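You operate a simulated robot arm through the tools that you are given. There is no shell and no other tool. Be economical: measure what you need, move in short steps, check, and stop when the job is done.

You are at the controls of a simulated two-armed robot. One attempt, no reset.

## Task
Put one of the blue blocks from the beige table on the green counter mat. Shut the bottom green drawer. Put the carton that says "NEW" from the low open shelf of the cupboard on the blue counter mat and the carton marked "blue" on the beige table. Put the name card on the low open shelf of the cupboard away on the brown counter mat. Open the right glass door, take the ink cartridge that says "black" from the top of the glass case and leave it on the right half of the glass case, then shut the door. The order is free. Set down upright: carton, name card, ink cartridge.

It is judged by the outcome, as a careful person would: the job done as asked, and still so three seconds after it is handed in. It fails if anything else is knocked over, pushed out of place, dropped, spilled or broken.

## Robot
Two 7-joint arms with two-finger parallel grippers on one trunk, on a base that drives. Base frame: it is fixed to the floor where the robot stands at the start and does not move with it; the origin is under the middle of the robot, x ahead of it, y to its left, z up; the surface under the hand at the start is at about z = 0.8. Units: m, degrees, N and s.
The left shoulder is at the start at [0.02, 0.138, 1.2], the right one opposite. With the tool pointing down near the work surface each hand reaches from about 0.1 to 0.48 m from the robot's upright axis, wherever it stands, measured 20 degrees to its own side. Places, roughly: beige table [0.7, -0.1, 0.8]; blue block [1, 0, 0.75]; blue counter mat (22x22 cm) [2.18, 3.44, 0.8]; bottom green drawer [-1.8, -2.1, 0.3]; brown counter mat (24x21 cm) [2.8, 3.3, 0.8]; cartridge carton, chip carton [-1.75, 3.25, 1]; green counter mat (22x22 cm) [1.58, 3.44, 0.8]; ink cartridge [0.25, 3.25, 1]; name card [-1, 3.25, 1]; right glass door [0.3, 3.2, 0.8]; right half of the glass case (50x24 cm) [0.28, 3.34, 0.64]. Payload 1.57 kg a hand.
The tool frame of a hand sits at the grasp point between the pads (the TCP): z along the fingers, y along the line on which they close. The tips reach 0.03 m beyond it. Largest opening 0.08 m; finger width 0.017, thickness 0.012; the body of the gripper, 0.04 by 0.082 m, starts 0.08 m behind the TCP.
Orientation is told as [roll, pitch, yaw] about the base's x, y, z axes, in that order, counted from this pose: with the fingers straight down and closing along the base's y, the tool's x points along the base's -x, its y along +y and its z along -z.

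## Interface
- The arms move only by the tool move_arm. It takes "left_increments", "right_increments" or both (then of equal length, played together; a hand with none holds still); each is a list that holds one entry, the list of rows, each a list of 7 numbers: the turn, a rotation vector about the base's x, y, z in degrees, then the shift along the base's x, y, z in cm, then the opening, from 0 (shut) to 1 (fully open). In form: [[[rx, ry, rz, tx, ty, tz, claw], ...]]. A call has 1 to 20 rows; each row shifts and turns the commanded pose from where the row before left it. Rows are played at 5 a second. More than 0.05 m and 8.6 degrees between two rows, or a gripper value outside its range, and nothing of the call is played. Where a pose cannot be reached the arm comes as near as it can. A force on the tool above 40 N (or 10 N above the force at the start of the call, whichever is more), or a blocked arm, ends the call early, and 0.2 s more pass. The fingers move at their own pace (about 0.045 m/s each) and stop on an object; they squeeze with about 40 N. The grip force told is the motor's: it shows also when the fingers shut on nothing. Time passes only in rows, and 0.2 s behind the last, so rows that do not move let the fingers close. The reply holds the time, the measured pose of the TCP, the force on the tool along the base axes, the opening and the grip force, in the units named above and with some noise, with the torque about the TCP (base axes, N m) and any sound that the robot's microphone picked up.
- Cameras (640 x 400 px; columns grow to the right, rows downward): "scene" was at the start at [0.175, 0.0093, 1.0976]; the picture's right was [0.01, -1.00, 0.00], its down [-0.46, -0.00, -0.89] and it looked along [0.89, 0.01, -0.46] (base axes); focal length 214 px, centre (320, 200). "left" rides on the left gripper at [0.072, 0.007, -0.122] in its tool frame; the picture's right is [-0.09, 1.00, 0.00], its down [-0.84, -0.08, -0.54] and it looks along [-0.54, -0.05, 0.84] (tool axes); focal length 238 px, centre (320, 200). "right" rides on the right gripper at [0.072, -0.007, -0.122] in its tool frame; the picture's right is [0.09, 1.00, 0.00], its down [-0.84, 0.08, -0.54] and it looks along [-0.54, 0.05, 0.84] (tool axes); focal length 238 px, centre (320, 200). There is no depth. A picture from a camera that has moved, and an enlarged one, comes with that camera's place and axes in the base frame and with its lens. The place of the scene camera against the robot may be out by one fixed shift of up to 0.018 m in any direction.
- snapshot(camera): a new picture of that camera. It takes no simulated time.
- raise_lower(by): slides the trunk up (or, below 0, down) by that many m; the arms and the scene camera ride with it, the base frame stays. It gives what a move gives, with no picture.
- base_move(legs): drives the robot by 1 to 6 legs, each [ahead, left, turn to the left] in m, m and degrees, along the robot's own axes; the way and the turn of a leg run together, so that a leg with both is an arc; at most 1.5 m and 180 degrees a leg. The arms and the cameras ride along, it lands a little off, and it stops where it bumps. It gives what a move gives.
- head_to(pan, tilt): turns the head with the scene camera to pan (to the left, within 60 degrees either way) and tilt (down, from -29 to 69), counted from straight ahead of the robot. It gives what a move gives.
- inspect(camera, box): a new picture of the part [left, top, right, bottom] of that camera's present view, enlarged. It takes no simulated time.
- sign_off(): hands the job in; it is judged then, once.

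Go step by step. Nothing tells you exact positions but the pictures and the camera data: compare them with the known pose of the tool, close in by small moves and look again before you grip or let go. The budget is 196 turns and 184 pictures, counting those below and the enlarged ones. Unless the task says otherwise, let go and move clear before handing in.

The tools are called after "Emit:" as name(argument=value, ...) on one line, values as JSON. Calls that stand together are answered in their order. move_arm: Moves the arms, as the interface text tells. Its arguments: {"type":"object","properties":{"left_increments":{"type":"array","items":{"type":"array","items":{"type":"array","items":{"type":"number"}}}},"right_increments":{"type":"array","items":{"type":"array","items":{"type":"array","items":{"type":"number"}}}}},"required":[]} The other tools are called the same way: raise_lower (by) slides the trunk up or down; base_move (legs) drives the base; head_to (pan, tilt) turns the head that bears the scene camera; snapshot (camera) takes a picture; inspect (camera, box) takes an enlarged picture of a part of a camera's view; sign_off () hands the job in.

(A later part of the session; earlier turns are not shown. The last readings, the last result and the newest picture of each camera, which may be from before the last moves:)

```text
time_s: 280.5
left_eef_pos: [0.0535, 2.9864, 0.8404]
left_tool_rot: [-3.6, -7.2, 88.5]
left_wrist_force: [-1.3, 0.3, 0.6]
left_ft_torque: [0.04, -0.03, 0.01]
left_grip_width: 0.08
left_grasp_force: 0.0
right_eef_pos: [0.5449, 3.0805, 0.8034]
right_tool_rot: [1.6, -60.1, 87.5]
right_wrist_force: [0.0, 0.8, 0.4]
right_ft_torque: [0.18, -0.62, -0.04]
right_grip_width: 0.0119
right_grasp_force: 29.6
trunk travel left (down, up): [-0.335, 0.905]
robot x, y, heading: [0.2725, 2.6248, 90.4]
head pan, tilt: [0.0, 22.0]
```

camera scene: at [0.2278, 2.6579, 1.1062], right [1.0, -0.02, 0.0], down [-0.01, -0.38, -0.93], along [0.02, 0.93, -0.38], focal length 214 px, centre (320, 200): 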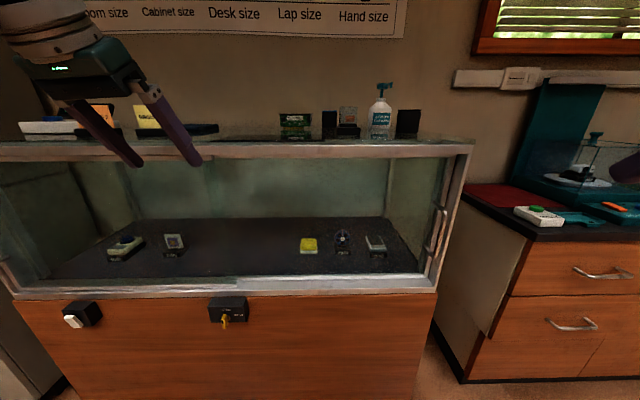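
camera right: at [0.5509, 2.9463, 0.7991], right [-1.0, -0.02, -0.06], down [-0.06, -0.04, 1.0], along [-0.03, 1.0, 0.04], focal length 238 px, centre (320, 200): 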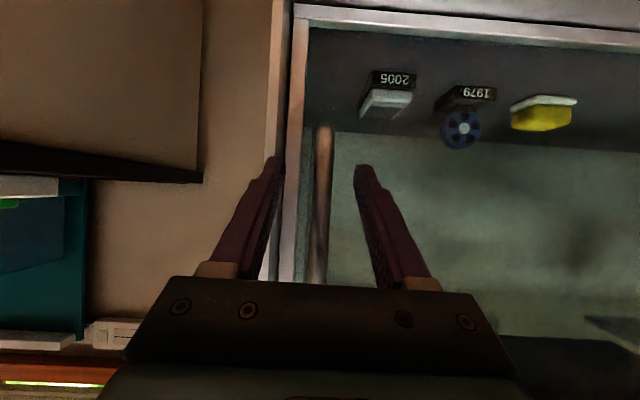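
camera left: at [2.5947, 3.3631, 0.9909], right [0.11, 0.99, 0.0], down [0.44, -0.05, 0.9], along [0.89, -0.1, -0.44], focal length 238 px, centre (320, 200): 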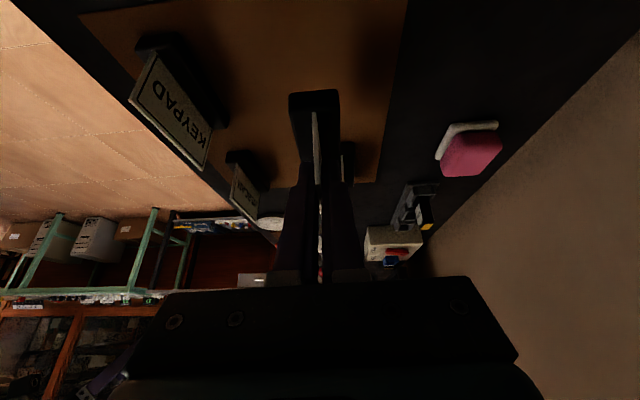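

Gripped the 12 mm bar. Test-slide the door left by driving the base left 8 cm.

Emit:
base_move(legs=[[0, 0.08, 0]])

Emit:
snapshot(camera="scene")

```text
time_s: 281.6
left_eef_pos: [-0.0268, 2.9872, 0.8388]
left_tool_rot: [-3.6, -7.4, 88.3]
left_wrist_force: [0.1, 0.4, 0.6]
left_ft_torque: [-0.02, -0.02, -0.01]
left_grip_width: 0.0799
left_grasp_force: 0.1
right_eef_pos: [0.4662, 3.0809, 0.804]
right_tool_rot: [1.4, -59.9, 87.3]
right_wrist_force: [1.2, 2.5, 1.6]
right_ft_torque: [-0.58, -0.67, -0.06]
right_grip_width: 0.0118
right_grasp_force: 29.4
trunk travel left (down, up): [-0.335, 0.905]
robot x, y, heading: [0.195, 2.6254, 90.2]
head pan, tilt: [0.0, 22.0]
```

```text
46 pictures are left
camera scene: at [0.178, 2.8268, 0.8665], right [1.0, 0.0, 0.0], down [0.0, -0.37, -0.93], along [0.0, 0.93, -0.37], focal length 214 px, centre (320, 200)
```

scene: 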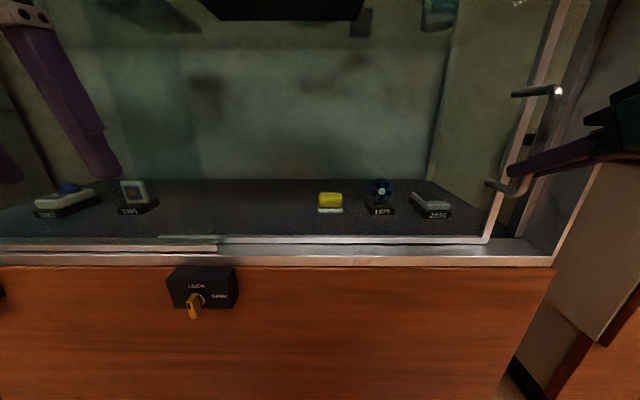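

The door slides freely. Continue sliding left 0.32 m.

Emit:
base_move(legs=[[0, 0.2, 0], [0, 0.12, 0]])

Emit:
snapshot(camera="scene")

```text
time_s: 284.0
left_eef_pos: [-0.3461, 2.9857, 0.8399]
left_tool_rot: [-3.7, -7.4, 88.5]
left_wrist_force: [0.9, 0.6, -0.4]
left_ft_torque: [0.02, 0.0, -0.01]
left_grip_width: 0.0802
left_grasp_force: 0.0
right_eef_pos: [0.1468, 3.0794, 0.8021]
right_tool_rot: [1.3, -60.1, 87.5]
right_wrist_force: [1.0, 3.4, 3.9]
right_ft_torque: [-0.23, -0.62, -0.05]
right_grip_width: 0.0119
right_grasp_force: 29.6
trunk travel left (down, up): [-0.335, 0.905]
robot x, y, heading: [-0.1244, 2.626, 90.0]
head pan, tilt: [0.0, 22.0]
```

```text
45 pictures are left
camera scene: at [-0.1416, 2.8257, 0.8665], right [1.0, 0.01, 0.0], down [0.0, -0.37, -0.93], along [0.0, 0.93, -0.37], focal length 214 px, centre (320, 200)
```

scene: 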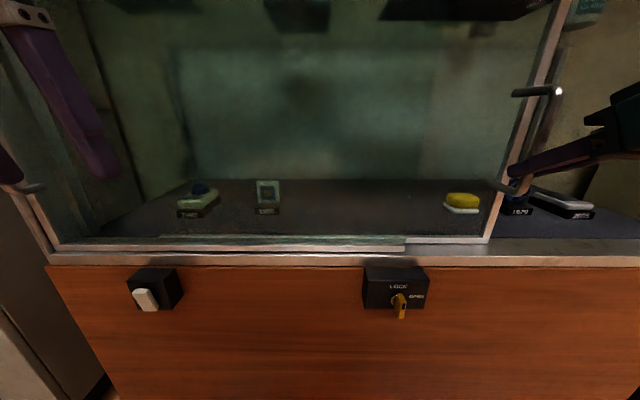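

Door open wide enough. Release the handle, back away, raise the trunk to inspect the cartridges on top.

Emit:
move_arm(right_increments=[[[0, 0, 0, 0, 0, 0, 0.4], [0, 0, 0, 0, 0, 0, 0.5], [0, 0, 0, 0, -2, 0, 0.5], [0, 0, 0, 0, -3, 0, 0.5]]])

Emit:
base_move(legs=[[-0.25, 0, 0], [0, -0.42, 0]])

Emit:
raise_lower(by=0.34)

Emit:
head_to(pan=-15, tilt=15)

Emit:
snapshot(camera="scene")

Emit:
snapshot(camera="right")

```text
time_s: 285.0
left_eef_pos: [-0.3472, 2.9828, 0.8399]
left_tool_rot: [-3.5, -7.3, 88.5]
left_wrist_force: [0.4, -0.5, 0.4]
left_ft_torque: [0.02, 0.03, 0.0]
left_grip_width: 0.08
left_grasp_force: 0.0
right_eef_pos: [0.1468, 3.0296, 0.8023]
right_tool_rot: [1.4, -59.8, 87.5]
right_wrist_force: [-0.6, 1.5, 1.0]
right_ft_torque: [-0.01, 0.0, -0.01]
right_grip_width: 0.04
right_grasp_force: 0.0
trunk travel left (down, up): [-0.335, 0.905]
robot x, y, heading: [-0.1237, 2.6276, 90.4]
head pan, tilt: [0.0, 22.0]
```

```text
time_s: 289.1
left_eef_pos: [0.0784, 2.7398, 0.8396]
left_tool_rot: [-3.6, -7.2, 88.8]
left_wrist_force: [0.4, -0.5, 0.0]
left_ft_torque: [-0.01, 0.0, -0.04]
left_grip_width: 0.0801
left_grasp_force: 0.1
right_eef_pos: [0.571, 2.7863, 0.8026]
right_tool_rot: [1.4, -60.0, 87.8]
right_wrist_force: [-0.4, -0.6, 0.1]
right_ft_torque: [0.04, 0.0, 0.02]
right_grip_width: 0.04
right_grasp_force: 0.1
trunk travel left (down, up): [-0.335, 0.905]
robot x, y, heading: [0.3035, 2.38, 90.5]
head pan, tilt: [0.0, 22.0]
```

```text
time_s: 292.4
left_eef_pos: [0.0779, 2.7406, 1.1792]
left_tool_rot: [-3.6, -7.4, 88.9]
left_wrist_force: [0.0, -0.3, -0.3]
left_ft_torque: [0.0, 0.01, 0.02]
left_grip_width: 0.0801
left_grasp_force: 0.0
right_eef_pos: [0.571, 2.7874, 1.1414]
right_tool_rot: [1.4, -60.0, 87.7]
right_wrist_force: [-0.2, 0.2, -0.1]
right_ft_torque: [0.02, -0.01, -0.01]
right_grip_width: 0.04
right_grasp_force: 0.1
trunk travel left (down, up): [-0.675, 0.565]
robot x, y, heading: [0.3009, 2.3814, 90.5]
head pan, tilt: [0.0, 22.0]
```

```text
time_s: 293.1
left_eef_pos: [0.0776, 2.7409, 1.1804]
left_tool_rot: [-3.7, -7.3, 88.8]
left_wrist_force: [-0.1, -0.3, 0.2]
left_ft_torque: [0.0, 0.04, -0.01]
left_grip_width: 0.0803
left_grasp_force: 0.0
right_eef_pos: [0.5699, 2.787, 1.1421]
right_tool_rot: [1.3, -59.9, 87.8]
right_wrist_force: [0.4, 0.2, -0.1]
right_ft_torque: [0.0, 0.02, 0.05]
right_grip_width: 0.0403
right_grasp_force: 0.0
trunk travel left (down, up): [-0.675, 0.565]
robot x, y, heading: [0.3042, 2.3796, 90.9]
head pan, tilt: [-15.0, 15.0]
```

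```text
44 pictures are left
camera scene: at [0.308, 2.5786, 1.2177], right [0.97, -0.25, 0.0], down [-0.06, -0.25, -0.97], along [0.24, 0.94, -0.26], focal length 214 px, centre (320, 200)
```

scene: 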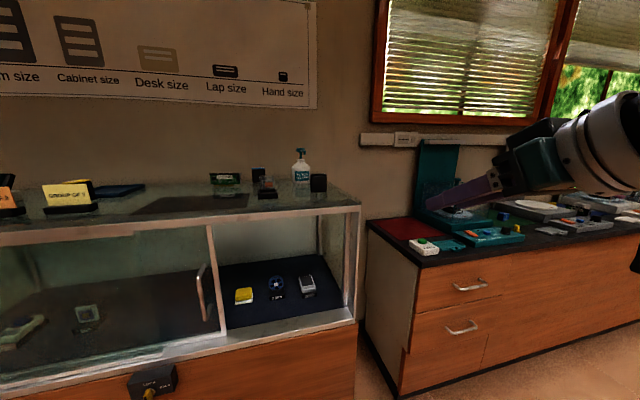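

```text
43 pictures are left
camera right: at [0.5749, 2.6459, 1.1417], right [-1.0, -0.03, -0.07], down [-0.07, -0.05, 1.0], along [-0.03, 1.0, 0.05], focal length 238 px, centre (320, 200)
```

right: 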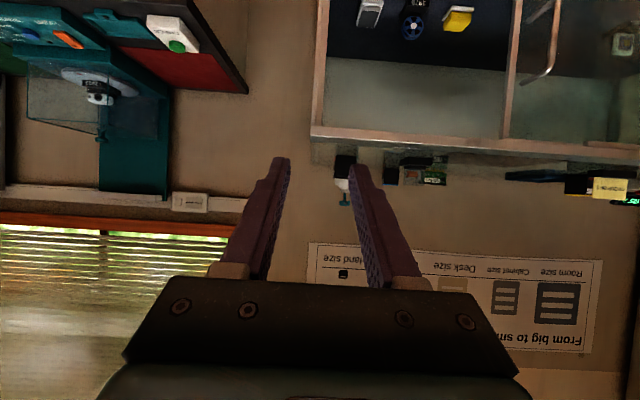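

Emit:
inspect(camera="scene", box=[190, 140, 350, 220])

```text
4.00 times, centred on (270, 180) of scene
camera zoom: at [0.308, 2.5786, 1.2177], right [0.97, -0.25, 0.0], down [-0.06, -0.25, -0.97], along [0.24, 0.94, -0.26], focal length 858 px, centre (520, 280)
```

zoom: 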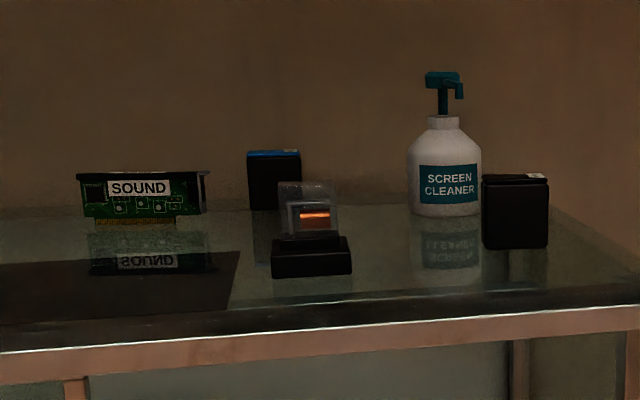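

The all-black cartridge sits near the front right at about (0.485, 3.26), bottom z ≈ 1.055. Set the right hand to 42° and move closer to verify its label.

Emit:
move_arm(right_increments=[[[-6, 0, 0, 0, 0, 1, 1], [-6, 0, 0, 0, 0, 1, 1], [-6, 0, 0, 0, 0, 1, 1]]])

Emit:
base_move(legs=[[0.3, 0.085, -0.8]])

Emit:
snapshot(camera="right")

```text
time_s: 293.9
left_eef_pos: [0.077, 2.7402, 1.1792]
left_tool_rot: [-3.6, -7.2, 88.9]
left_wrist_force: [-0.3, -0.2, 0.6]
left_ft_torque: [-0.01, 0.03, -0.02]
left_grip_width: 0.0799
left_grasp_force: 0.0
right_eef_pos: [0.5719, 2.7867, 1.1719]
right_tool_rot: [0.5, -41.9, 88.6]
right_wrist_force: [0.3, -0.5, -0.6]
right_ft_torque: [-0.02, 0.03, 0.04]
right_grip_width: 0.08
right_grasp_force: 0.1
trunk travel left (down, up): [-0.675, 0.565]
robot x, y, heading: [0.2986, 2.3766, 90.5]
head pan, tilt: [-15.0, 15.0]
```

```text
time_s: 296.1
left_eef_pos: [-0.0036, 3.0412, 1.18]
left_tool_rot: [-3.6, -7.2, 88.2]
left_wrist_force: [0.6, -0.3, 0.1]
left_ft_torque: [0.01, -0.04, -0.02]
left_grip_width: 0.0801
left_grasp_force: 0.1
right_eef_pos: [0.4903, 3.0857, 1.1709]
right_tool_rot: [0.5, -42.1, 88.0]
right_wrist_force: [-0.1, 0.2, -0.3]
right_ft_torque: [-0.02, 0.01, 0.01]
right_grip_width: 0.0799
right_grasp_force: 0.1
trunk travel left (down, up): [-0.675, 0.565]
robot x, y, heading: [0.2196, 2.6806, 90.2]
head pan, tilt: [-15.0, 15.0]
```

```text
41 pictures are left
camera right: at [0.4935, 2.9495, 1.214], right [-1.0, -0.04, -0.06], down [-0.06, 0.26, 0.96], along [-0.02, 0.96, -0.26], focal length 238 px, centre (320, 200)
```

right: 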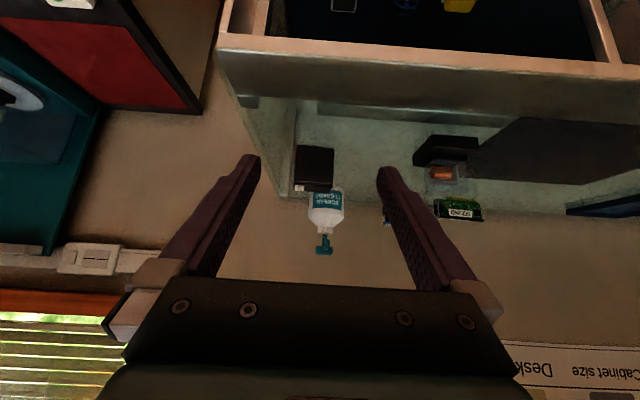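

Emit:
inspect(camera="right", box=[276, 130, 356, 210])

```text
5.00 times, centred on (316, 170) of right
camera zoom: at [0.4935, 2.9495, 1.214], right [-1.0, -0.04, -0.06], down [-0.06, 0.26, 0.96], along [-0.02, 0.96, -0.26], focal length 1192 px, centre (340, 350)
```

zoom: 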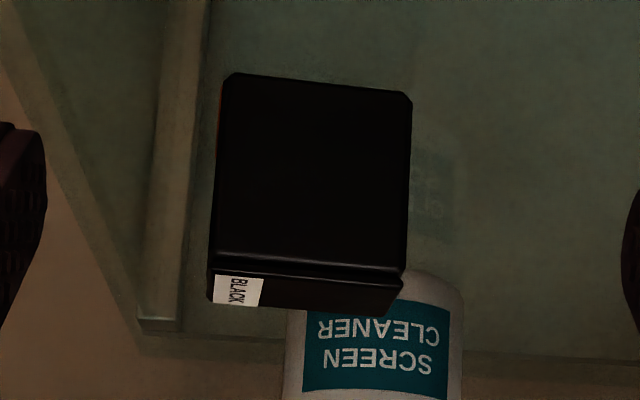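

Label reads BLACK. Centre about (0.496, 3.27). Lower to grasp height in front of it, then drive forward.

Emit:
move_arm(right_increments=[[[0, 0, 0, 0.3, 0, -2.8, 1], [0, 0, 0, 0.3, 0, -2.8, 1], [0, 0, 0, 0, 0, -2.6, 1]]])

Emit:
base_move(legs=[[0.13, 0, 0]])

Emit:
snapshot(camera="right")

```text
time_s: 296.9
left_eef_pos: [-0.0025, 3.0421, 1.1797]
left_tool_rot: [-3.6, -7.4, 88.3]
left_wrist_force: [0.2, -0.5, 0.4]
left_ft_torque: [0.0, -0.01, 0.0]
left_grip_width: 0.0802
left_grasp_force: 0.2
right_eef_pos: [0.4956, 3.0844, 1.089]
right_tool_rot: [0.5, -42.0, 88.0]
right_wrist_force: [0.4, 0.1, -0.2]
right_ft_torque: [-0.03, -0.02, -0.01]
right_grip_width: 0.08
right_grasp_force: 0.1
trunk travel left (down, up): [-0.675, 0.565]
robot x, y, heading: [0.2141, 2.6782, 90.2]
head pan, tilt: [-15.0, 15.0]
```

```text
time_s: 298.1
left_eef_pos: [-0.0064, 3.1684, 1.1804]
left_tool_rot: [-3.7, -7.3, 88.7]
left_wrist_force: [0.2, -0.9, 0.3]
left_ft_torque: [0.0, -0.01, 0.0]
left_grip_width: 0.0803
left_grasp_force: 0.0
right_eef_pos: [0.4935, 3.2125, 1.0888]
right_tool_rot: [0.4, -42.0, 88.2]
right_wrist_force: [0.2, 0.5, 0.3]
right_ft_torque: [0.01, 0.0, -0.05]
right_grip_width: 0.0798
right_grasp_force: 0.1
trunk travel left (down, up): [-0.675, 0.565]
robot x, y, heading: [0.2221, 2.8107, 90.3]
head pan, tilt: [-15.0, 15.0]
```

```text
39 pictures are left
camera right: at [0.4955, 3.0781, 1.1326], right [-1.0, -0.04, -0.06], down [-0.06, 0.26, 0.96], along [-0.03, 0.96, -0.26], focal length 238 px, centre (320, 200)
```

right: 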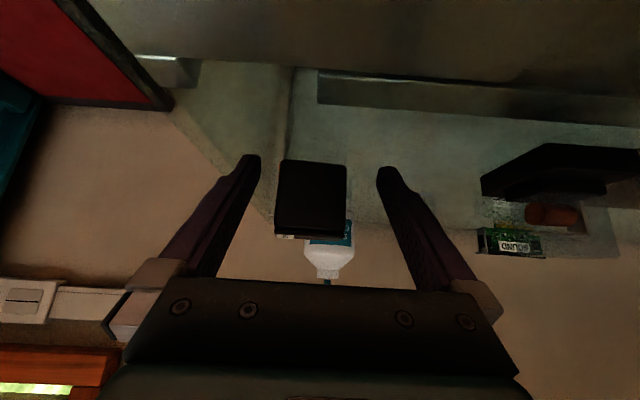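

Emit:
move_arm(right_increments=[[[0, 0, 0, 0.1, 1.9, 0, 1], [0, 0, 0, 0.1, 1.9, -0.1, 1], [0, 0, 0, 0, 1.6, 0, 1], [0, 0, 0, 0, 0, 0, 0.5], [0, 0, 0, 0, 0, 0, 0], [0, 0, 0, 0, 0, 0, 0], [0, 0, 0, 0, 0, 0, 0]]])

Emit:
snapshot(camera="right")

```text
time_s: 299.7
left_eef_pos: [-0.0055, 3.1686, 1.1787]
left_tool_rot: [-3.7, -7.3, 88.6]
left_wrist_force: [-0.1, -0.3, -0.5]
left_ft_torque: [0.05, 0.0, -0.01]
left_grip_width: 0.0801
left_grasp_force: 0.0
right_eef_pos: [0.4933, 3.2674, 1.089]
right_tool_rot: [0.6, -42.0, 88.3]
right_wrist_force: [0.0, 0.4, 0.1]
right_ft_torque: [0.02, -0.02, -0.05]
right_grip_width: 0.053
right_grasp_force: 34.5
trunk travel left (down, up): [-0.675, 0.565]
robot x, y, heading: [0.2185, 2.8061, 90.3]
head pan, tilt: [-15.0, 15.0]
```

```text
38 pictures are left
camera right: at [0.4965, 3.1313, 1.1319], right [-1.0, -0.04, -0.06], down [-0.07, 0.26, 0.96], along [-0.03, 0.96, -0.26], focal length 238 px, centre (320, 200)
```

right: 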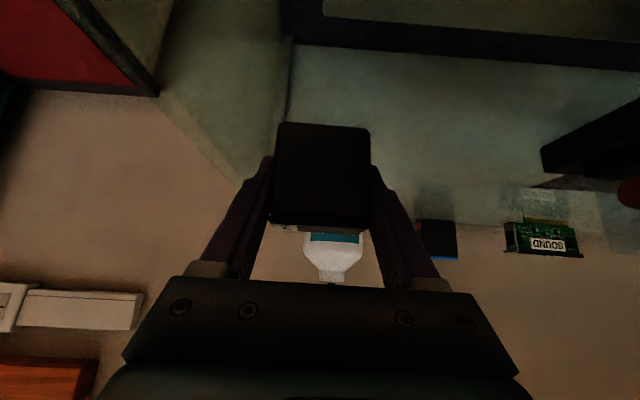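

BLACK is gripped. Lift, back away, lower the trunk, and turn slightly so the left hand stays clear.

Emit:
move_arm(right_increments=[[[0, 0, 0, 0, 0, 2, 0], [0, 0, 0, 0, 0, 2, 0]]])

Emit:
base_move(legs=[[-0.36, 0, 0], [0, 0.21, 6.5]])

Emit:
raise_lower(by=-0.35)

Emit:
head_to(pan=-20, tilt=30)

Emit:
snapshot(camera="scene")

Emit:
snapshot(camera="right")

```text
time_s: 300.3
left_eef_pos: [-0.0048, 3.1699, 1.1798]
left_tool_rot: [-3.6, -7.3, 88.7]
left_wrist_force: [0.8, -0.5, 0.2]
left_ft_torque: [0.0, 0.0, 0.03]
left_grip_width: 0.0801
left_grasp_force: 0.1
right_eef_pos: [0.495, 3.2663, 1.13]
right_tool_rot: [0.5, -41.9, 88.2]
right_wrist_force: [0.4, 0.1, 0.1]
right_ft_torque: [-0.01, -0.01, 0.0]
right_grip_width: 0.053
right_grasp_force: 39.6
trunk travel left (down, up): [-0.675, 0.565]
robot x, y, heading: [0.2212, 2.8087, 90.4]
head pan, tilt: [-15.0, 15.0]
```

```text
time_s: 303.9
left_eef_pos: [-0.2496, 2.7654, 1.1795]
left_tool_rot: [-3.5, -7.2, 95.8]
left_wrist_force: [-0.9, 1.0, -1.0]
left_ft_torque: [0.03, 0.0, -0.01]
left_grip_width: 0.0801
left_grasp_force: 0.0
right_eef_pos: [0.2347, 2.9236, 1.1304]
right_tool_rot: [0.5, -42.0, 95.3]
right_wrist_force: [-0.6, -0.1, -0.3]
right_ft_torque: [0.01, 0.01, 0.01]
right_grip_width: 0.0532
right_grasp_force: 39.9
trunk travel left (down, up): [-0.675, 0.565]
robot x, y, heading: [0.0164, 2.4335, 97.5]
head pan, tilt: [-15.0, 15.0]
```

```text
time_s: 307.3
left_eef_pos: [-0.2488, 2.7666, 0.8299]
left_tool_rot: [-3.6, -7.2, 95.8]
left_wrist_force: [0.6, -0.2, -0.6]
left_ft_torque: [-0.02, -0.01, 0.01]
left_grip_width: 0.0798
left_grasp_force: 0.0
right_eef_pos: [0.2333, 2.9232, 0.7796]
right_tool_rot: [0.5, -42.0, 95.4]
right_wrist_force: [0.1, -0.1, -0.6]
right_ft_torque: [-0.02, -0.04, -0.01]
right_grip_width: 0.0531
right_grasp_force: 39.9
trunk travel left (down, up): [-0.325, 0.915]
robot x, y, heading: [0.0198, 2.4354, 97.6]
head pan, tilt: [-15.0, 15.0]
```

```text
time_s: 308.1
left_eef_pos: [-0.25, 2.7666, 0.83]
left_tool_rot: [-3.6, -7.3, 95.7]
left_wrist_force: [-0.2, 0.3, -0.9]
left_ft_torque: [-0.01, 0.02, -0.01]
left_grip_width: 0.08
left_grasp_force: 0.1
right_eef_pos: [0.2346, 2.9241, 0.7798]
right_tool_rot: [0.5, -42.0, 95.4]
right_wrist_force: [-0.3, 0.0, -0.3]
right_ft_torque: [-0.01, -0.01, 0.0]
right_grip_width: 0.0531
right_grasp_force: 39.6
trunk travel left (down, up): [-0.325, 0.915]
robot x, y, heading: [0.0159, 2.4342, 97.4]
head pan, tilt: [-20.0, 30.0]
```

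```text
37 pictures are left
camera scene: at [0.0067, 2.6308, 0.8436], right [0.98, -0.22, 0.0], down [-0.11, -0.49, -0.87], along [0.19, 0.85, -0.5], focal length 214 px, centre (320, 200)
```

scene: 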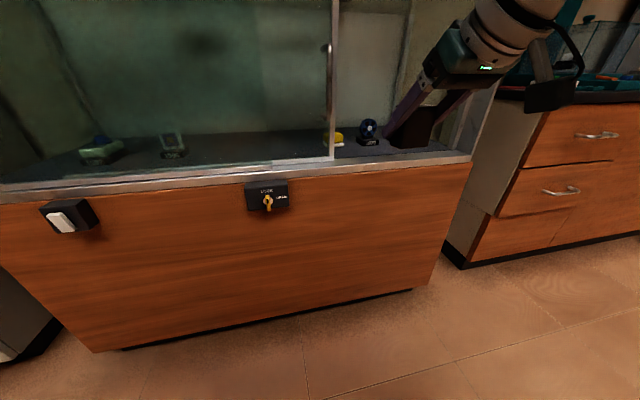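

```text
36 pictures are left
camera right: at [0.2546, 2.7902, 0.8233], right [-0.98, -0.17, -0.06], down [-0.1, 0.25, 0.96], along [-0.15, 0.95, -0.26], focal length 238 px, centre (320, 200)
```

right: 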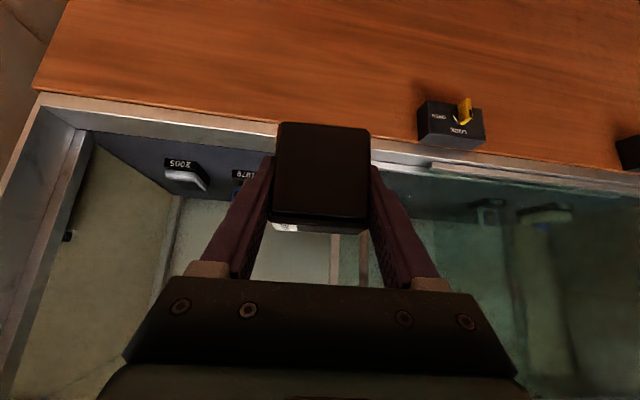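

I'll set BLACK at about (0.262, 3.24), in the gap in front between the yellow item and the 1979 item. Approach through the opening.

Emit:
base_move(legs=[[0, -0.068, 0], [0.22, 0, 0]])

Emit:
snapshot(camera="right")

Emit:
snapshot(camera="scene")

```text
time_s: 310.3
left_eef_pos: [-0.2125, 2.988, 0.8294]
left_tool_rot: [-3.6, -7.3, 95.9]
left_wrist_force: [0.0, -0.9, 0.6]
left_ft_torque: [-0.02, 0.02, 0.03]
left_grip_width: 0.0799
left_grasp_force: 0.0
right_eef_pos: [0.2711, 3.1465, 0.7809]
right_tool_rot: [0.6, -41.9, 95.5]
right_wrist_force: [-0.3, 1.3, 0.0]
right_ft_torque: [-0.03, 0.01, -0.01]
right_grip_width: 0.053
right_grasp_force: 40.3
trunk travel left (down, up): [-0.325, 0.915]
robot x, y, heading: [0.058, 2.657, 97.3]
head pan, tilt: [-20.0, 30.0]
```

```text
35 pictures are left
camera right: at [0.2921, 3.0136, 0.8233], right [-0.98, -0.17, -0.06], down [-0.1, 0.25, 0.96], along [-0.15, 0.95, -0.26], focal length 238 px, centre (320, 200)
```

right: 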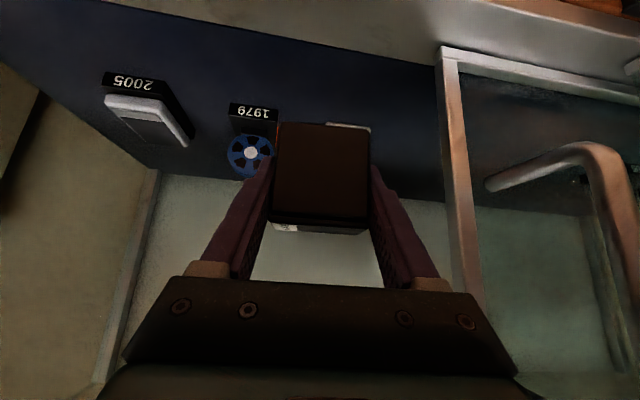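

```text
34 pictures are left
camera scene: at [0.0447, 2.8535, 0.8435], right [0.98, -0.21, 0.0], down [-0.11, -0.49, -0.87], along [0.19, 0.85, -0.5], focal length 214 px, centre (320, 200)
```

scene: 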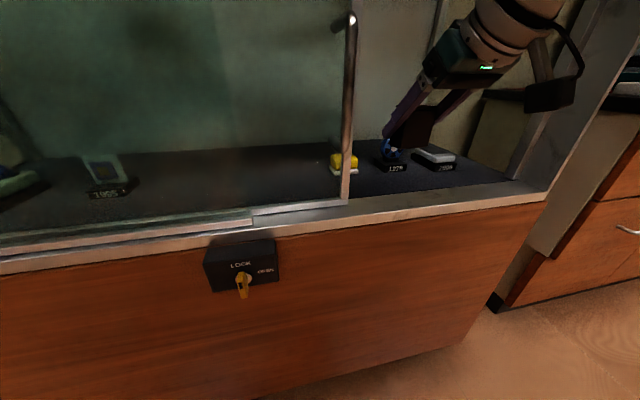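

Floor z ≈ 0.648. Free spot confirmed; move to (0.262, 3.235) and then lower.

Emit:
move_arm(right_increments=[[[0, 0, 0, -0.4, 2.2, -1, 0], [0, 0, 0, -0.4, 2.2, -1, 0], [0, 0, 0, -0.1, 2.2, -1, 0], [0, 0, 0, 0, 2.2, -1, 0], [0, 0, 0, 0, 0, -1.5, 0], [0, 0, 0, 0, 0, -1.5, 0]]])

Emit:
snapshot(camera="right")

Emit:
inspect(camera="scene", box=[300, 80, 540, 230])

```text
time_s: 311.7
left_eef_pos: [-0.2132, 2.9878, 0.8305]
left_tool_rot: [-3.6, -7.3, 95.9]
left_wrist_force: [0.1, 0.8, -0.8]
left_ft_torque: [0.0, -0.02, 0.0]
left_grip_width: 0.0797
left_grasp_force: 0.1
right_eef_pos: [0.264, 3.2361, 0.7105]
right_tool_rot: [0.5, -42.1, 95.6]
right_wrist_force: [0.1, 0.1, -0.4]
right_ft_torque: [-0.03, 0.01, 0.03]
right_grip_width: 0.0532
right_grasp_force: 40.1
trunk travel left (down, up): [-0.325, 0.915]
robot x, y, heading: [0.056, 2.6572, 97.7]
head pan, tilt: [-20.0, 30.0]
```

```text
33 pictures are left
camera right: at [0.2832, 3.1029, 0.7531], right [-0.98, -0.17, -0.06], down [-0.1, 0.25, 0.96], along [-0.15, 0.95, -0.26], focal length 238 px, centre (320, 200)
```

right: 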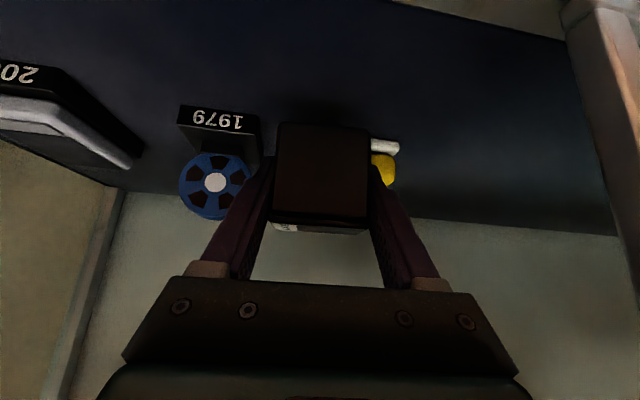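

```text
2.67 times, centred on (420, 155) of scene
camera zoom: at [0.0446, 2.8533, 0.8435], right [0.98, -0.21, 0.0], down [-0.11, -0.49, -0.87], along [0.19, 0.85, -0.5], focal length 572 px, centre (53, 320)
```

zoom: 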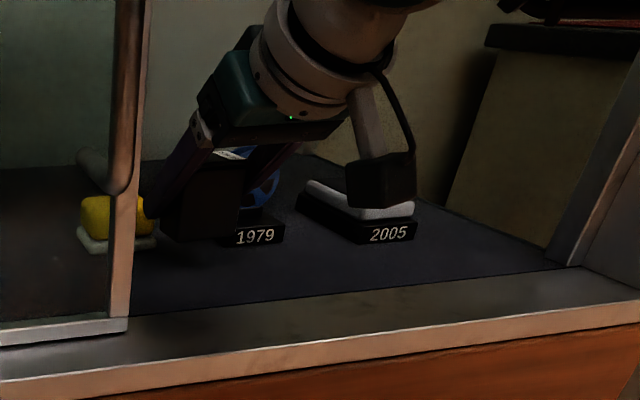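

Shift back 1.2 cm and left 0.5 cm for finger clearance from 1979, then lower to contact.

Emit:
move_arm(right_increments=[[[0, 0, 0, -0.5, -1.2, 0, 0], [0, 0, 0, 0, 0, -1.2, 0], [0, 0, 0, 0, 0, -0.6, 0], [0, 0, 0, 0, 0, -0.4, 0], [0, 0, 0, 0, 0, -0.3, 0]]])

```text
time_s: 312.9
left_eef_pos: [-0.2118, 2.9869, 0.8302]
left_tool_rot: [-3.6, -7.3, 96.0]
left_wrist_force: [-0.8, 1.5, -0.6]
left_ft_torque: [0.01, 0.04, 0.0]
left_grip_width: 0.0799
left_grasp_force: 0.1
right_eef_pos: [0.2586, 3.2231, 0.6856]
right_tool_rot: [0.4, -42.0, 95.6]
right_wrist_force: [-0.2, -0.2, 0.7]
right_ft_torque: [-0.02, -0.01, 0.01]
right_grip_width: 0.0533
right_grasp_force: 39.9
trunk travel left (down, up): [-0.325, 0.915]
robot x, y, heading: [0.0542, 2.6593, 97.7]
head pan, tilt: [-20.0, 30.0]
```

Emit:
move_arm(right_increments=[[[0, 0, 0, 0, 0, -0.3, 0], [0, 0, 0, 0, 0, -0.3, 0], [0, 0, 0, 0, 0, -0.2, 0]]])

```text
time_s: 313.7
left_eef_pos: [-0.2109, 2.9883, 0.8295]
left_tool_rot: [-3.6, -7.4, 95.9]
left_wrist_force: [0.6, -0.9, 0.3]
left_ft_torque: [-0.02, -0.04, 0.0]
left_grip_width: 0.0801
left_grasp_force: 0.1
right_eef_pos: [0.2581, 3.2239, 0.6787]
right_tool_rot: [0.5, -42.3, 95.6]
right_wrist_force: [-0.4, -5.2, 11.7]
right_ft_torque: [-0.18, -0.35, -0.14]
right_grip_width: 0.0531
right_grasp_force: 40.3
trunk travel left (down, up): [-0.325, 0.915]
robot x, y, heading: [0.0528, 2.6559, 97.7]
head pan, tilt: [-20.0, 30.0]
```

Contact. Open slightly and withdraw along the fingers.

Emit:
move_arm(right_increments=[[[0, 0, 0, 0, 0, 0, 0.75], [0, 0, 0, 0, 0, 0, 0.82], [0, 0, 0, 0, 0, 0, 0.82], [0, 0, 0, 0.15, -1.7, 1.9, 0.82], [0, 0, 0, 0.15, -1.7, 1.9, 0.82], [0, 0, 0, 0.15, -1.7, 1.9, 0.82], [0, 0, 0, 0.15, -2, 1, 0.82]]])

Emit:
base_move(legs=[[-0.15, 0, 0]])

Emit:
snapshot(camera="right")

```text
time_s: 315.3
left_eef_pos: [-0.2121, 2.986, 0.8306]
left_tool_rot: [-3.7, -7.3, 95.9]
left_wrist_force: [-0.3, -0.3, 0.5]
left_ft_torque: [0.02, 0.01, -0.01]
left_grip_width: 0.0799
left_grasp_force: 0.0
right_eef_pos: [0.2635, 3.151, 0.7435]
right_tool_rot: [0.4, -41.8, 95.5]
right_wrist_force: [-0.6, -0.1, 0.1]
right_ft_torque: [0.05, 0.02, -0.03]
right_grip_width: 0.0659
right_grasp_force: 0.1
trunk travel left (down, up): [-0.325, 0.915]
robot x, y, heading: [0.0547, 2.6567, 97.7]
head pan, tilt: [-20.0, 30.0]
```

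```text
time_s: 316.7
left_eef_pos: [-0.1919, 2.8419, 0.8293]
left_tool_rot: [-3.6, -7.2, 95.8]
left_wrist_force: [0.8, -0.3, -0.5]
left_ft_torque: [0.04, -0.05, 0.0]
left_grip_width: 0.0802
left_grasp_force: 0.1
right_eef_pos: [0.2844, 3.0044, 0.7435]
right_tool_rot: [0.4, -42.0, 95.5]
right_wrist_force: [0.5, 0.6, 0.0]
right_ft_torque: [0.0, 0.0, -0.01]
right_grip_width: 0.0655
right_grasp_force: 0.0
trunk travel left (down, up): [-0.325, 0.915]
robot x, y, heading: [0.0766, 2.5095, 97.5]
head pan, tilt: [-20.0, 30.0]
```

```text
31 pictures are left
camera right: at [0.3044, 2.8709, 0.7865], right [-0.98, -0.17, -0.06], down [-0.1, 0.25, 0.96], along [-0.15, 0.95, -0.26], focal length 238 px, centre (320, 200)
```

right: 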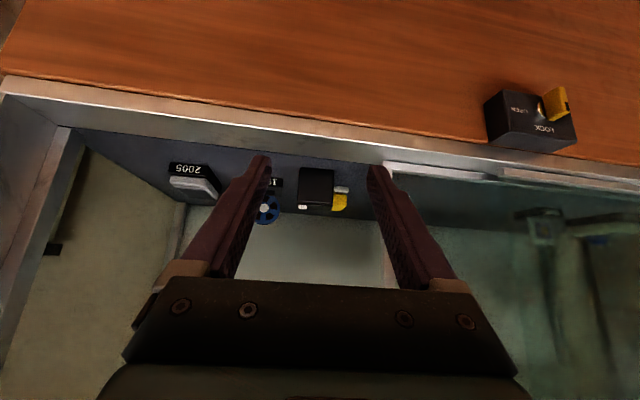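

BLACK stands upright inside. Now re-grip the door handle (x ≈ 0.147) to shut the door.

Emit:
move_arm(right_increments=[[[6, 0, 0, 0, -1, 2, 0.6], [6, 0, 0, 0, -1, 2, 0.6], [6, 0, 0, 0, -1, 1.7, 0.6]]])

Emit:
base_move(legs=[[0, 0, -7.3], [0.04, 0.19, 0]])

Emit:
snapshot(camera="right")

```text
time_s: 317.5
left_eef_pos: [-0.1913, 2.8405, 0.829]
left_tool_rot: [-3.6, -7.4, 95.8]
left_wrist_force: [-0.9, 0.2, 0.2]
left_ft_torque: [0.01, 0.04, 0.01]
left_grip_width: 0.0801
left_grasp_force: 0.2
right_eef_pos: [0.2837, 2.9734, 0.8031]
right_tool_rot: [-2.8, -59.9, 98.1]
right_wrist_force: [0.3, 1.2, -0.7]
right_ft_torque: [-0.01, 0.01, -0.01]
right_grip_width: 0.0481
right_grasp_force: 0.1
trunk travel left (down, up): [-0.325, 0.915]
robot x, y, heading: [0.0702, 2.511, 97.9]
head pan, tilt: [-20.0, 30.0]
```

```text
time_s: 319.6
left_eef_pos: [-0.3369, 2.9099, 0.8293]
left_tool_rot: [-3.6, -7.3, 88.5]
left_wrist_force: [0.0, -0.3, 0.0]
left_ft_torque: [0.0, -0.02, 0.0]
left_grip_width: 0.0802
left_grasp_force: 0.1
right_eef_pos: [0.1524, 2.9832, 0.803]
right_tool_rot: [-2.8, -59.9, 90.8]
right_wrist_force: [-0.2, -0.8, 0.5]
right_ft_torque: [-0.01, 0.01, -0.01]
right_grip_width: 0.0478
right_grasp_force: 0.1
trunk travel left (down, up): [-0.325, 0.915]
robot x, y, heading: [-0.112, 2.5504, 90.4]
head pan, tilt: [-20.0, 30.0]
```

```text
30 pictures are left
camera right: at [0.155, 2.8413, 0.8021], right [-0.99, -0.02, -0.1], down [-0.1, -0.05, 0.99], along [-0.02, 1.0, 0.04], focal length 238 px, centre (320, 200)
```

right: 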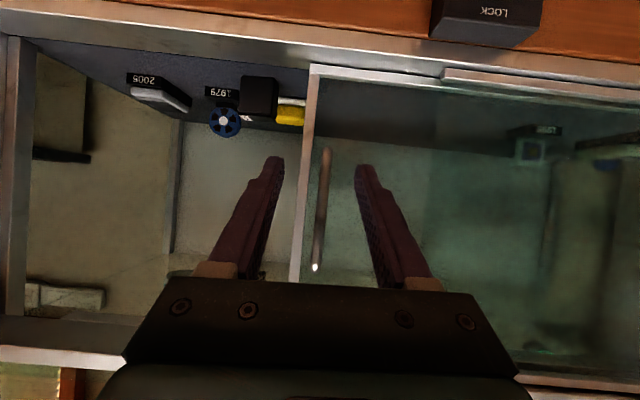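

Bar is centred. Advance 9 cm and close.

Emit:
base_move(legs=[[0.088, 0, 0]])

Emit:
move_arm(right_increments=[[[0, 0, 0, 0, 0, 0, 0.3], [0, 0, 0, 0, 0, 0, 0], [0, 0, 0, 0, 0, 0, 0], [0, 0, 0, 0, 0, 0, 0]]])

```text
time_s: 320.7
left_eef_pos: [-0.3379, 2.9997, 0.8301]
left_tool_rot: [-3.6, -7.4, 88.5]
left_wrist_force: [-0.2, 0.6, -0.7]
left_ft_torque: [0.04, 0.0, -0.01]
left_grip_width: 0.0798
left_grasp_force: 0.1
right_eef_pos: [0.1538, 3.0712, 0.8028]
right_tool_rot: [-2.9, -59.9, 90.8]
right_wrist_force: [-0.2, -0.3, 0.3]
right_ft_torque: [-0.03, -0.03, 0.03]
right_grip_width: 0.0481
right_grasp_force: 0.0
trunk travel left (down, up): [-0.325, 0.915]
robot x, y, heading: [-0.1119, 2.6378, 90.4]
head pan, tilt: [-20.0, 30.0]
```

```text
time_s: 321.7
left_eef_pos: [-0.3358, 2.9993, 0.8298]
left_tool_rot: [-3.6, -7.3, 88.6]
left_wrist_force: [0.3, -0.5, -0.1]
left_ft_torque: [0.0, 0.05, 0.01]
left_grip_width: 0.0799
left_grasp_force: 0.0
right_eef_pos: [0.1531, 3.0699, 0.8024]
right_tool_rot: [-2.8, -59.8, 90.8]
right_wrist_force: [1.1, 1.3, -4.0]
right_ft_torque: [0.03, 0.43, -0.03]
right_grip_width: 0.0119
right_grasp_force: 29.2
trunk travel left (down, up): [-0.325, 0.915]
robot x, y, heading: [-0.1132, 2.639, 90.1]
head pan, tilt: [-20.0, 30.0]
```

Emit:
base_move(legs=[[0, -0.3, 0], [0, -0.095, 0]])

Emit:
snapshot(camera="scene")

```text
time_s: 324.5
left_eef_pos: [0.056, 3.0022, 0.8307]
left_tool_rot: [-3.4, -7.3, 88.2]
left_wrist_force: [0.0, -1.3, -0.1]
left_ft_torque: [0.03, 0.03, 0.0]
left_grip_width: 0.08
left_grasp_force: 0.1
right_eef_pos: [0.545, 3.0708, 0.8021]
right_tool_rot: [-2.4, -59.9, 90.3]
right_wrist_force: [-13.7, -0.4, -0.5]
right_ft_torque: [0.03, 0.66, 0.37]
right_grip_width: 0.0117
right_grasp_force: 29.2
trunk travel left (down, up): [-0.325, 0.915]
robot x, y, heading: [0.2802, 2.6408, 90.3]
head pan, tilt: [-20.0, 30.0]
```

```text
29 pictures are left
camera scene: at [0.2917, 2.8324, 0.8435], right [0.94, -0.34, 0.0], down [-0.17, -0.47, -0.87], along [0.29, 0.81, -0.5], focal length 214 px, centre (320, 200)
```

scene: 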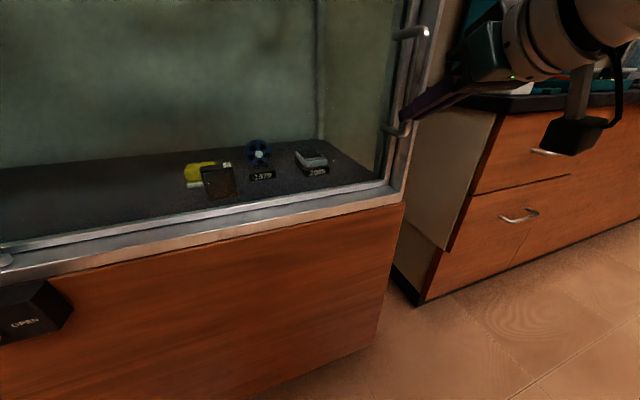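

The door is fully shut (handle back at x = 0.545) and BLACK stands inside. Release the handle and retreat, then prepare for the BLUE carton.

Emit:
move_arm(right_increments=[[[0, 0, 0, 0, 0, 0, 0.4], [0, 0, 0, 0, 0, 0, 0.5], [0, 0, 0, 0, -2.5, 0, 0.5], [0, 0, 0, 0, -2.5, 0, 0.5]]])

Emit:
base_move(legs=[[-0.22, 0, 0], [0, 1.4, 0], [0, 0.66, 0]])

Emit:
raise_lower(by=0.22)

Emit:
move_arm(left_increments=[[[7, 0, 0, 0, 2, -1, 1], [7, 0, 0, 0, 2, -1, 1], [7, 0, 0, 0, 2, -1, 1], [7, 0, 0, 0, 2, -1, 1]]], right_increments=[[[-5, 0, 0, 0, -1, 2, 1], [-5, 0, 0, 0, -1, 2, 1], [-5, 0, 0, 0, -1, 2, 1], [-5, 0, 0, 0, -1, 2, 1]]])

Emit:
head_to(pan=10, tilt=15)

Emit:
snapshot(camera="scene")

```text
time_s: 325.5
left_eef_pos: [0.0603, 3.0005, 0.8299]
left_tool_rot: [-3.6, -7.2, 88.2]
left_wrist_force: [0.2, -0.6, -0.2]
left_ft_torque: [0.0, -0.02, 0.03]
left_grip_width: 0.08
left_grasp_force: 0.1
right_eef_pos: [0.5489, 3.0186, 0.802]
right_tool_rot: [-2.7, -60.0, 90.5]
right_wrist_force: [0.6, -1.3, -0.9]
right_ft_torque: [0.02, -0.04, -0.01]
right_grip_width: 0.04
right_grasp_force: 0.1
trunk travel left (down, up): [-0.325, 0.915]
robot x, y, heading: [0.2837, 2.639, 89.9]
head pan, tilt: [-20.0, 30.0]
```

```text
time_s: 335.9
left_eef_pos: [-1.7605, 2.7134, 0.8319]
left_tool_rot: [-4.6, -7.5, 90.4]
left_wrist_force: [0.4, 0.3, -0.2]
left_ft_torque: [0.01, 0.0, -0.03]
left_grip_width: 0.0799
left_grasp_force: 0.1
right_eef_pos: [-1.2746, 2.7457, 0.8077]
right_tool_rot: [-4.7, -59.7, 94.3]
right_wrist_force: [-0.1, 1.0, -0.3]
right_ft_torque: [0.0, -0.01, 0.0]
right_grip_width: 0.04
right_grasp_force: 0.0
trunk travel left (down, up): [-0.325, 0.915]
robot x, y, heading: [-1.5473, 2.3591, 92.0]
head pan, tilt: [-20.0, 30.0]
stopped in leg 3: the robot was blocked; the commanded pose is now the measured one
```

```text
time_s: 338.3
left_eef_pos: [-1.7806, 2.7153, 1.0526]
left_tool_rot: [-3.6, -7.5, 90.5]
left_wrist_force: [0.0, 0.2, 0.3]
left_ft_torque: [-0.01, 0.02, -0.01]
left_grip_width: 0.08
left_grasp_force: 0.1
right_eef_pos: [-1.2964, 2.7488, 1.0225]
right_tool_rot: [-2.8, -59.9, 92.8]
right_wrist_force: [-0.2, -1.0, 0.6]
right_ft_torque: [0.02, -0.01, -0.02]
right_grip_width: 0.04
right_grasp_force: 0.0
trunk travel left (down, up): [-0.545, 0.695]
robot x, y, heading: [-1.5519, 2.3567, 92.3]
head pan, tilt: [-20.0, 30.0]
```

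```text
time_s: 339.3
left_eef_pos: [-1.7793, 2.7926, 1.0142]
left_tool_rot: [-3.9, -34.8, 90.5]
left_wrist_force: [0.2, 0.6, -0.2]
left_ft_torque: [0.02, -0.06, 0.01]
left_grip_width: 0.0799
left_grasp_force: 0.1
right_eef_pos: [-1.3011, 2.6853, 1.0252]
right_tool_rot: [-5.6, -26.5, 96.6]
right_wrist_force: [0.8, -0.2, 0.4]
right_ft_torque: [0.0, 0.01, -0.01]
right_grip_width: 0.0801
right_grasp_force: 0.0
right hand out of reach, approached as far as the arm can: row 1
trunk travel left (down, up): [-0.545, 0.695]
robot x, y, heading: [-1.5491, 2.3567, 92.5]
head pan, tilt: [-20.0, 30.0]
stopped in row 4 (right hand): the arm was blocked; the commanded pose is now the measured one
```

```text
time_s: 340.3
left_eef_pos: [-1.7798, 2.7919, 1.0147]
left_tool_rot: [-3.9, -34.6, 90.5]
left_wrist_force: [-0.7, -0.1, -0.6]
left_ft_torque: [-0.02, 0.0, 0.02]
left_grip_width: 0.0797
left_grasp_force: 0.1
right_eef_pos: [-1.3006, 2.6868, 1.0252]
right_tool_rot: [-5.4, -26.5, 96.7]
right_wrist_force: [0.1, -0.5, 0.1]
right_ft_torque: [-0.01, 0.02, -0.03]
right_grip_width: 0.08
right_grasp_force: 0.0
trunk travel left (down, up): [-0.545, 0.695]
robot x, y, heading: [-1.5462, 2.3563, 92.2]
head pan, tilt: [10.0, 15.0]
```

```text
28 pictures are left
camera scene: at [-1.5897, 2.5574, 1.0877], right [0.98, 0.21, 0.0], down [0.05, -0.25, -0.97], along [-0.2, 0.94, -0.26], focal length 214 px, centre (320, 200)
```

scene: 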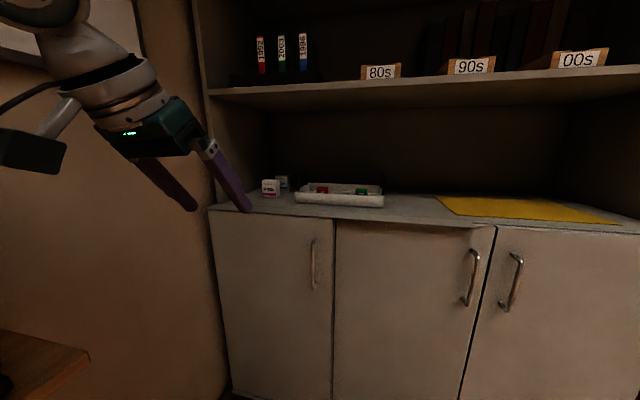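

The base was blocked on the left (elbow near the wall). I'll extend the left arm forward to keep the elbow in, then approach.

Emit:
move_arm(left_increments=[[[0, -1, 0, 0.5, 2.4, -0.5, 1], [0, -1, 0, 0.5, 2.4, -0.5, 1], [0, -1, 0, 0.5, 2.4, -0.5, 1], [0, 0, 0, 0.5, 2.4, -0.5, 1]]])

Emit:
base_move(legs=[[0.25, 0, -2], [0, 0.13, 0]])

Emit:
snapshot(camera="left")

```text
time_s: 341.3
left_eef_pos: [-1.7615, 2.8892, 0.9954]
left_tool_rot: [-7.5, -34.7, 92.5]
left_wrist_force: [-0.8, -0.6, -0.5]
left_ft_torque: [0.01, 0.02, 0.01]
left_grip_width: 0.0799
left_grasp_force: 0.1
right_eef_pos: [-1.3023, 2.6848, 1.026]
right_tool_rot: [-5.4, -26.6, 96.7]
right_wrist_force: [0.5, 0.2, 0.3]
right_ft_torque: [0.0, -0.07, 0.01]
right_grip_width: 0.0802
right_grasp_force: 0.1
trunk travel left (down, up): [-0.545, 0.695]
robot x, y, heading: [-1.5503, 2.3556, 92.1]
head pan, tilt: [10.0, 15.0]
```

```text
time_s: 343.9
left_eef_pos: [-1.872, 3.1437, 0.9953]
left_tool_rot: [-7.8, -34.6, 90.4]
left_wrist_force: [-0.2, -0.2, 0.4]
left_ft_torque: [0.01, 0.02, 0.02]
left_grip_width: 0.0799
left_grasp_force: 0.1
right_eef_pos: [-1.4198, 2.9211, 1.026]
right_tool_rot: [-5.6, -26.5, 94.5]
right_wrist_force: [-0.5, 0.5, 0.7]
right_ft_torque: [-0.01, -0.01, 0.0]
right_grip_width: 0.08
right_grasp_force: 0.1
trunk travel left (down, up): [-0.545, 0.695]
robot x, y, heading: [-1.6843, 2.6046, 89.8]
head pan, tilt: [10.0, 15.0]
```

```text
27 pictures are left
camera left: at [-1.894, 3.0147, 1.0505], right [-0.99, 0.15, -0.06], down [0.0, 0.38, 0.93], along [0.16, 0.91, -0.37], focal length 238 px, centre (320, 200)
```

left: 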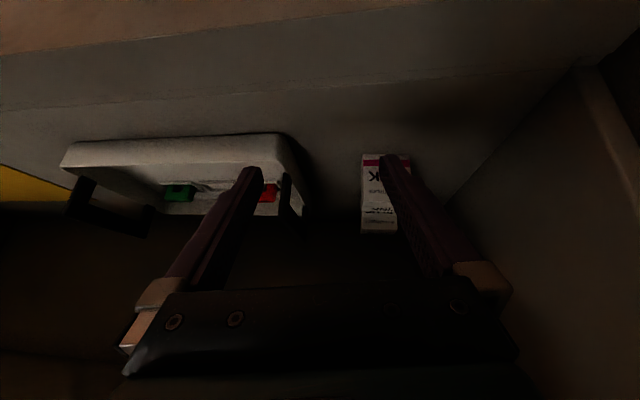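

Emit:
inspect(camera="left", box=[330, 140, 430, 250])

Emit:
head_to(pan=35, tilt=25)

Emit:
inspect(camera="scene", box=[200, 120, 440, 270])

```text
3.64 times, centred on (380, 195) of left
camera zoom: at [-1.894, 3.0147, 1.0505], right [-0.99, 0.15, -0.06], down [0.0, 0.38, 0.93], along [0.16, 0.91, -0.37], focal length 867 px, centre (102, 218)
```

zoom: 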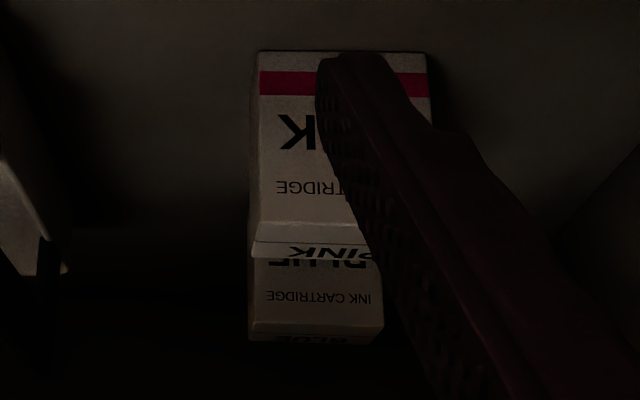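

```text
time_s: 344.8
left_eef_pos: [-1.8716, 3.1432, 0.995]
left_tool_rot: [-7.7, -34.5, 90.3]
left_wrist_force: [-0.3, -0.3, -0.1]
left_ft_torque: [0.02, -0.03, -0.01]
left_grip_width: 0.0799
left_grasp_force: 0.1
right_eef_pos: [-1.4205, 2.9222, 1.0253]
right_tool_rot: [-5.7, -26.5, 94.5]
right_wrist_force: [-0.3, 0.5, -0.4]
right_ft_torque: [-0.01, 0.03, 0.0]
right_grip_width: 0.0798
right_grasp_force: 0.0
trunk travel left (down, up): [-0.545, 0.695]
robot x, y, heading: [-1.6858, 2.6037, 89.9]
head pan, tilt: [35.0, 25.0]
```

```text
2.67 times, centred on (320, 195) of scene
camera zoom: at [-1.7511, 2.7878, 1.0713], right [0.82, 0.57, 0.0], down [0.25, -0.35, -0.91], along [-0.52, 0.74, -0.42], focal length 572 px, centre (320, 213)
```

zoom: 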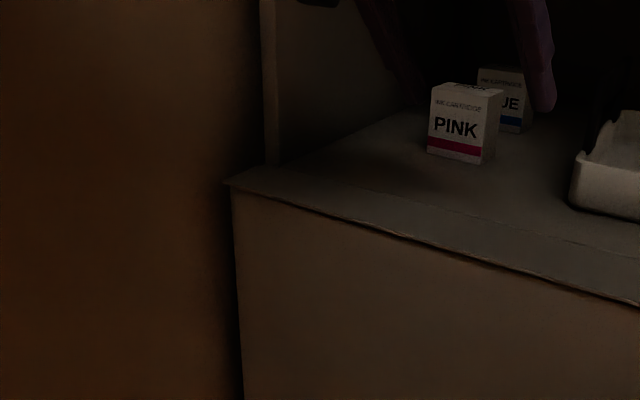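

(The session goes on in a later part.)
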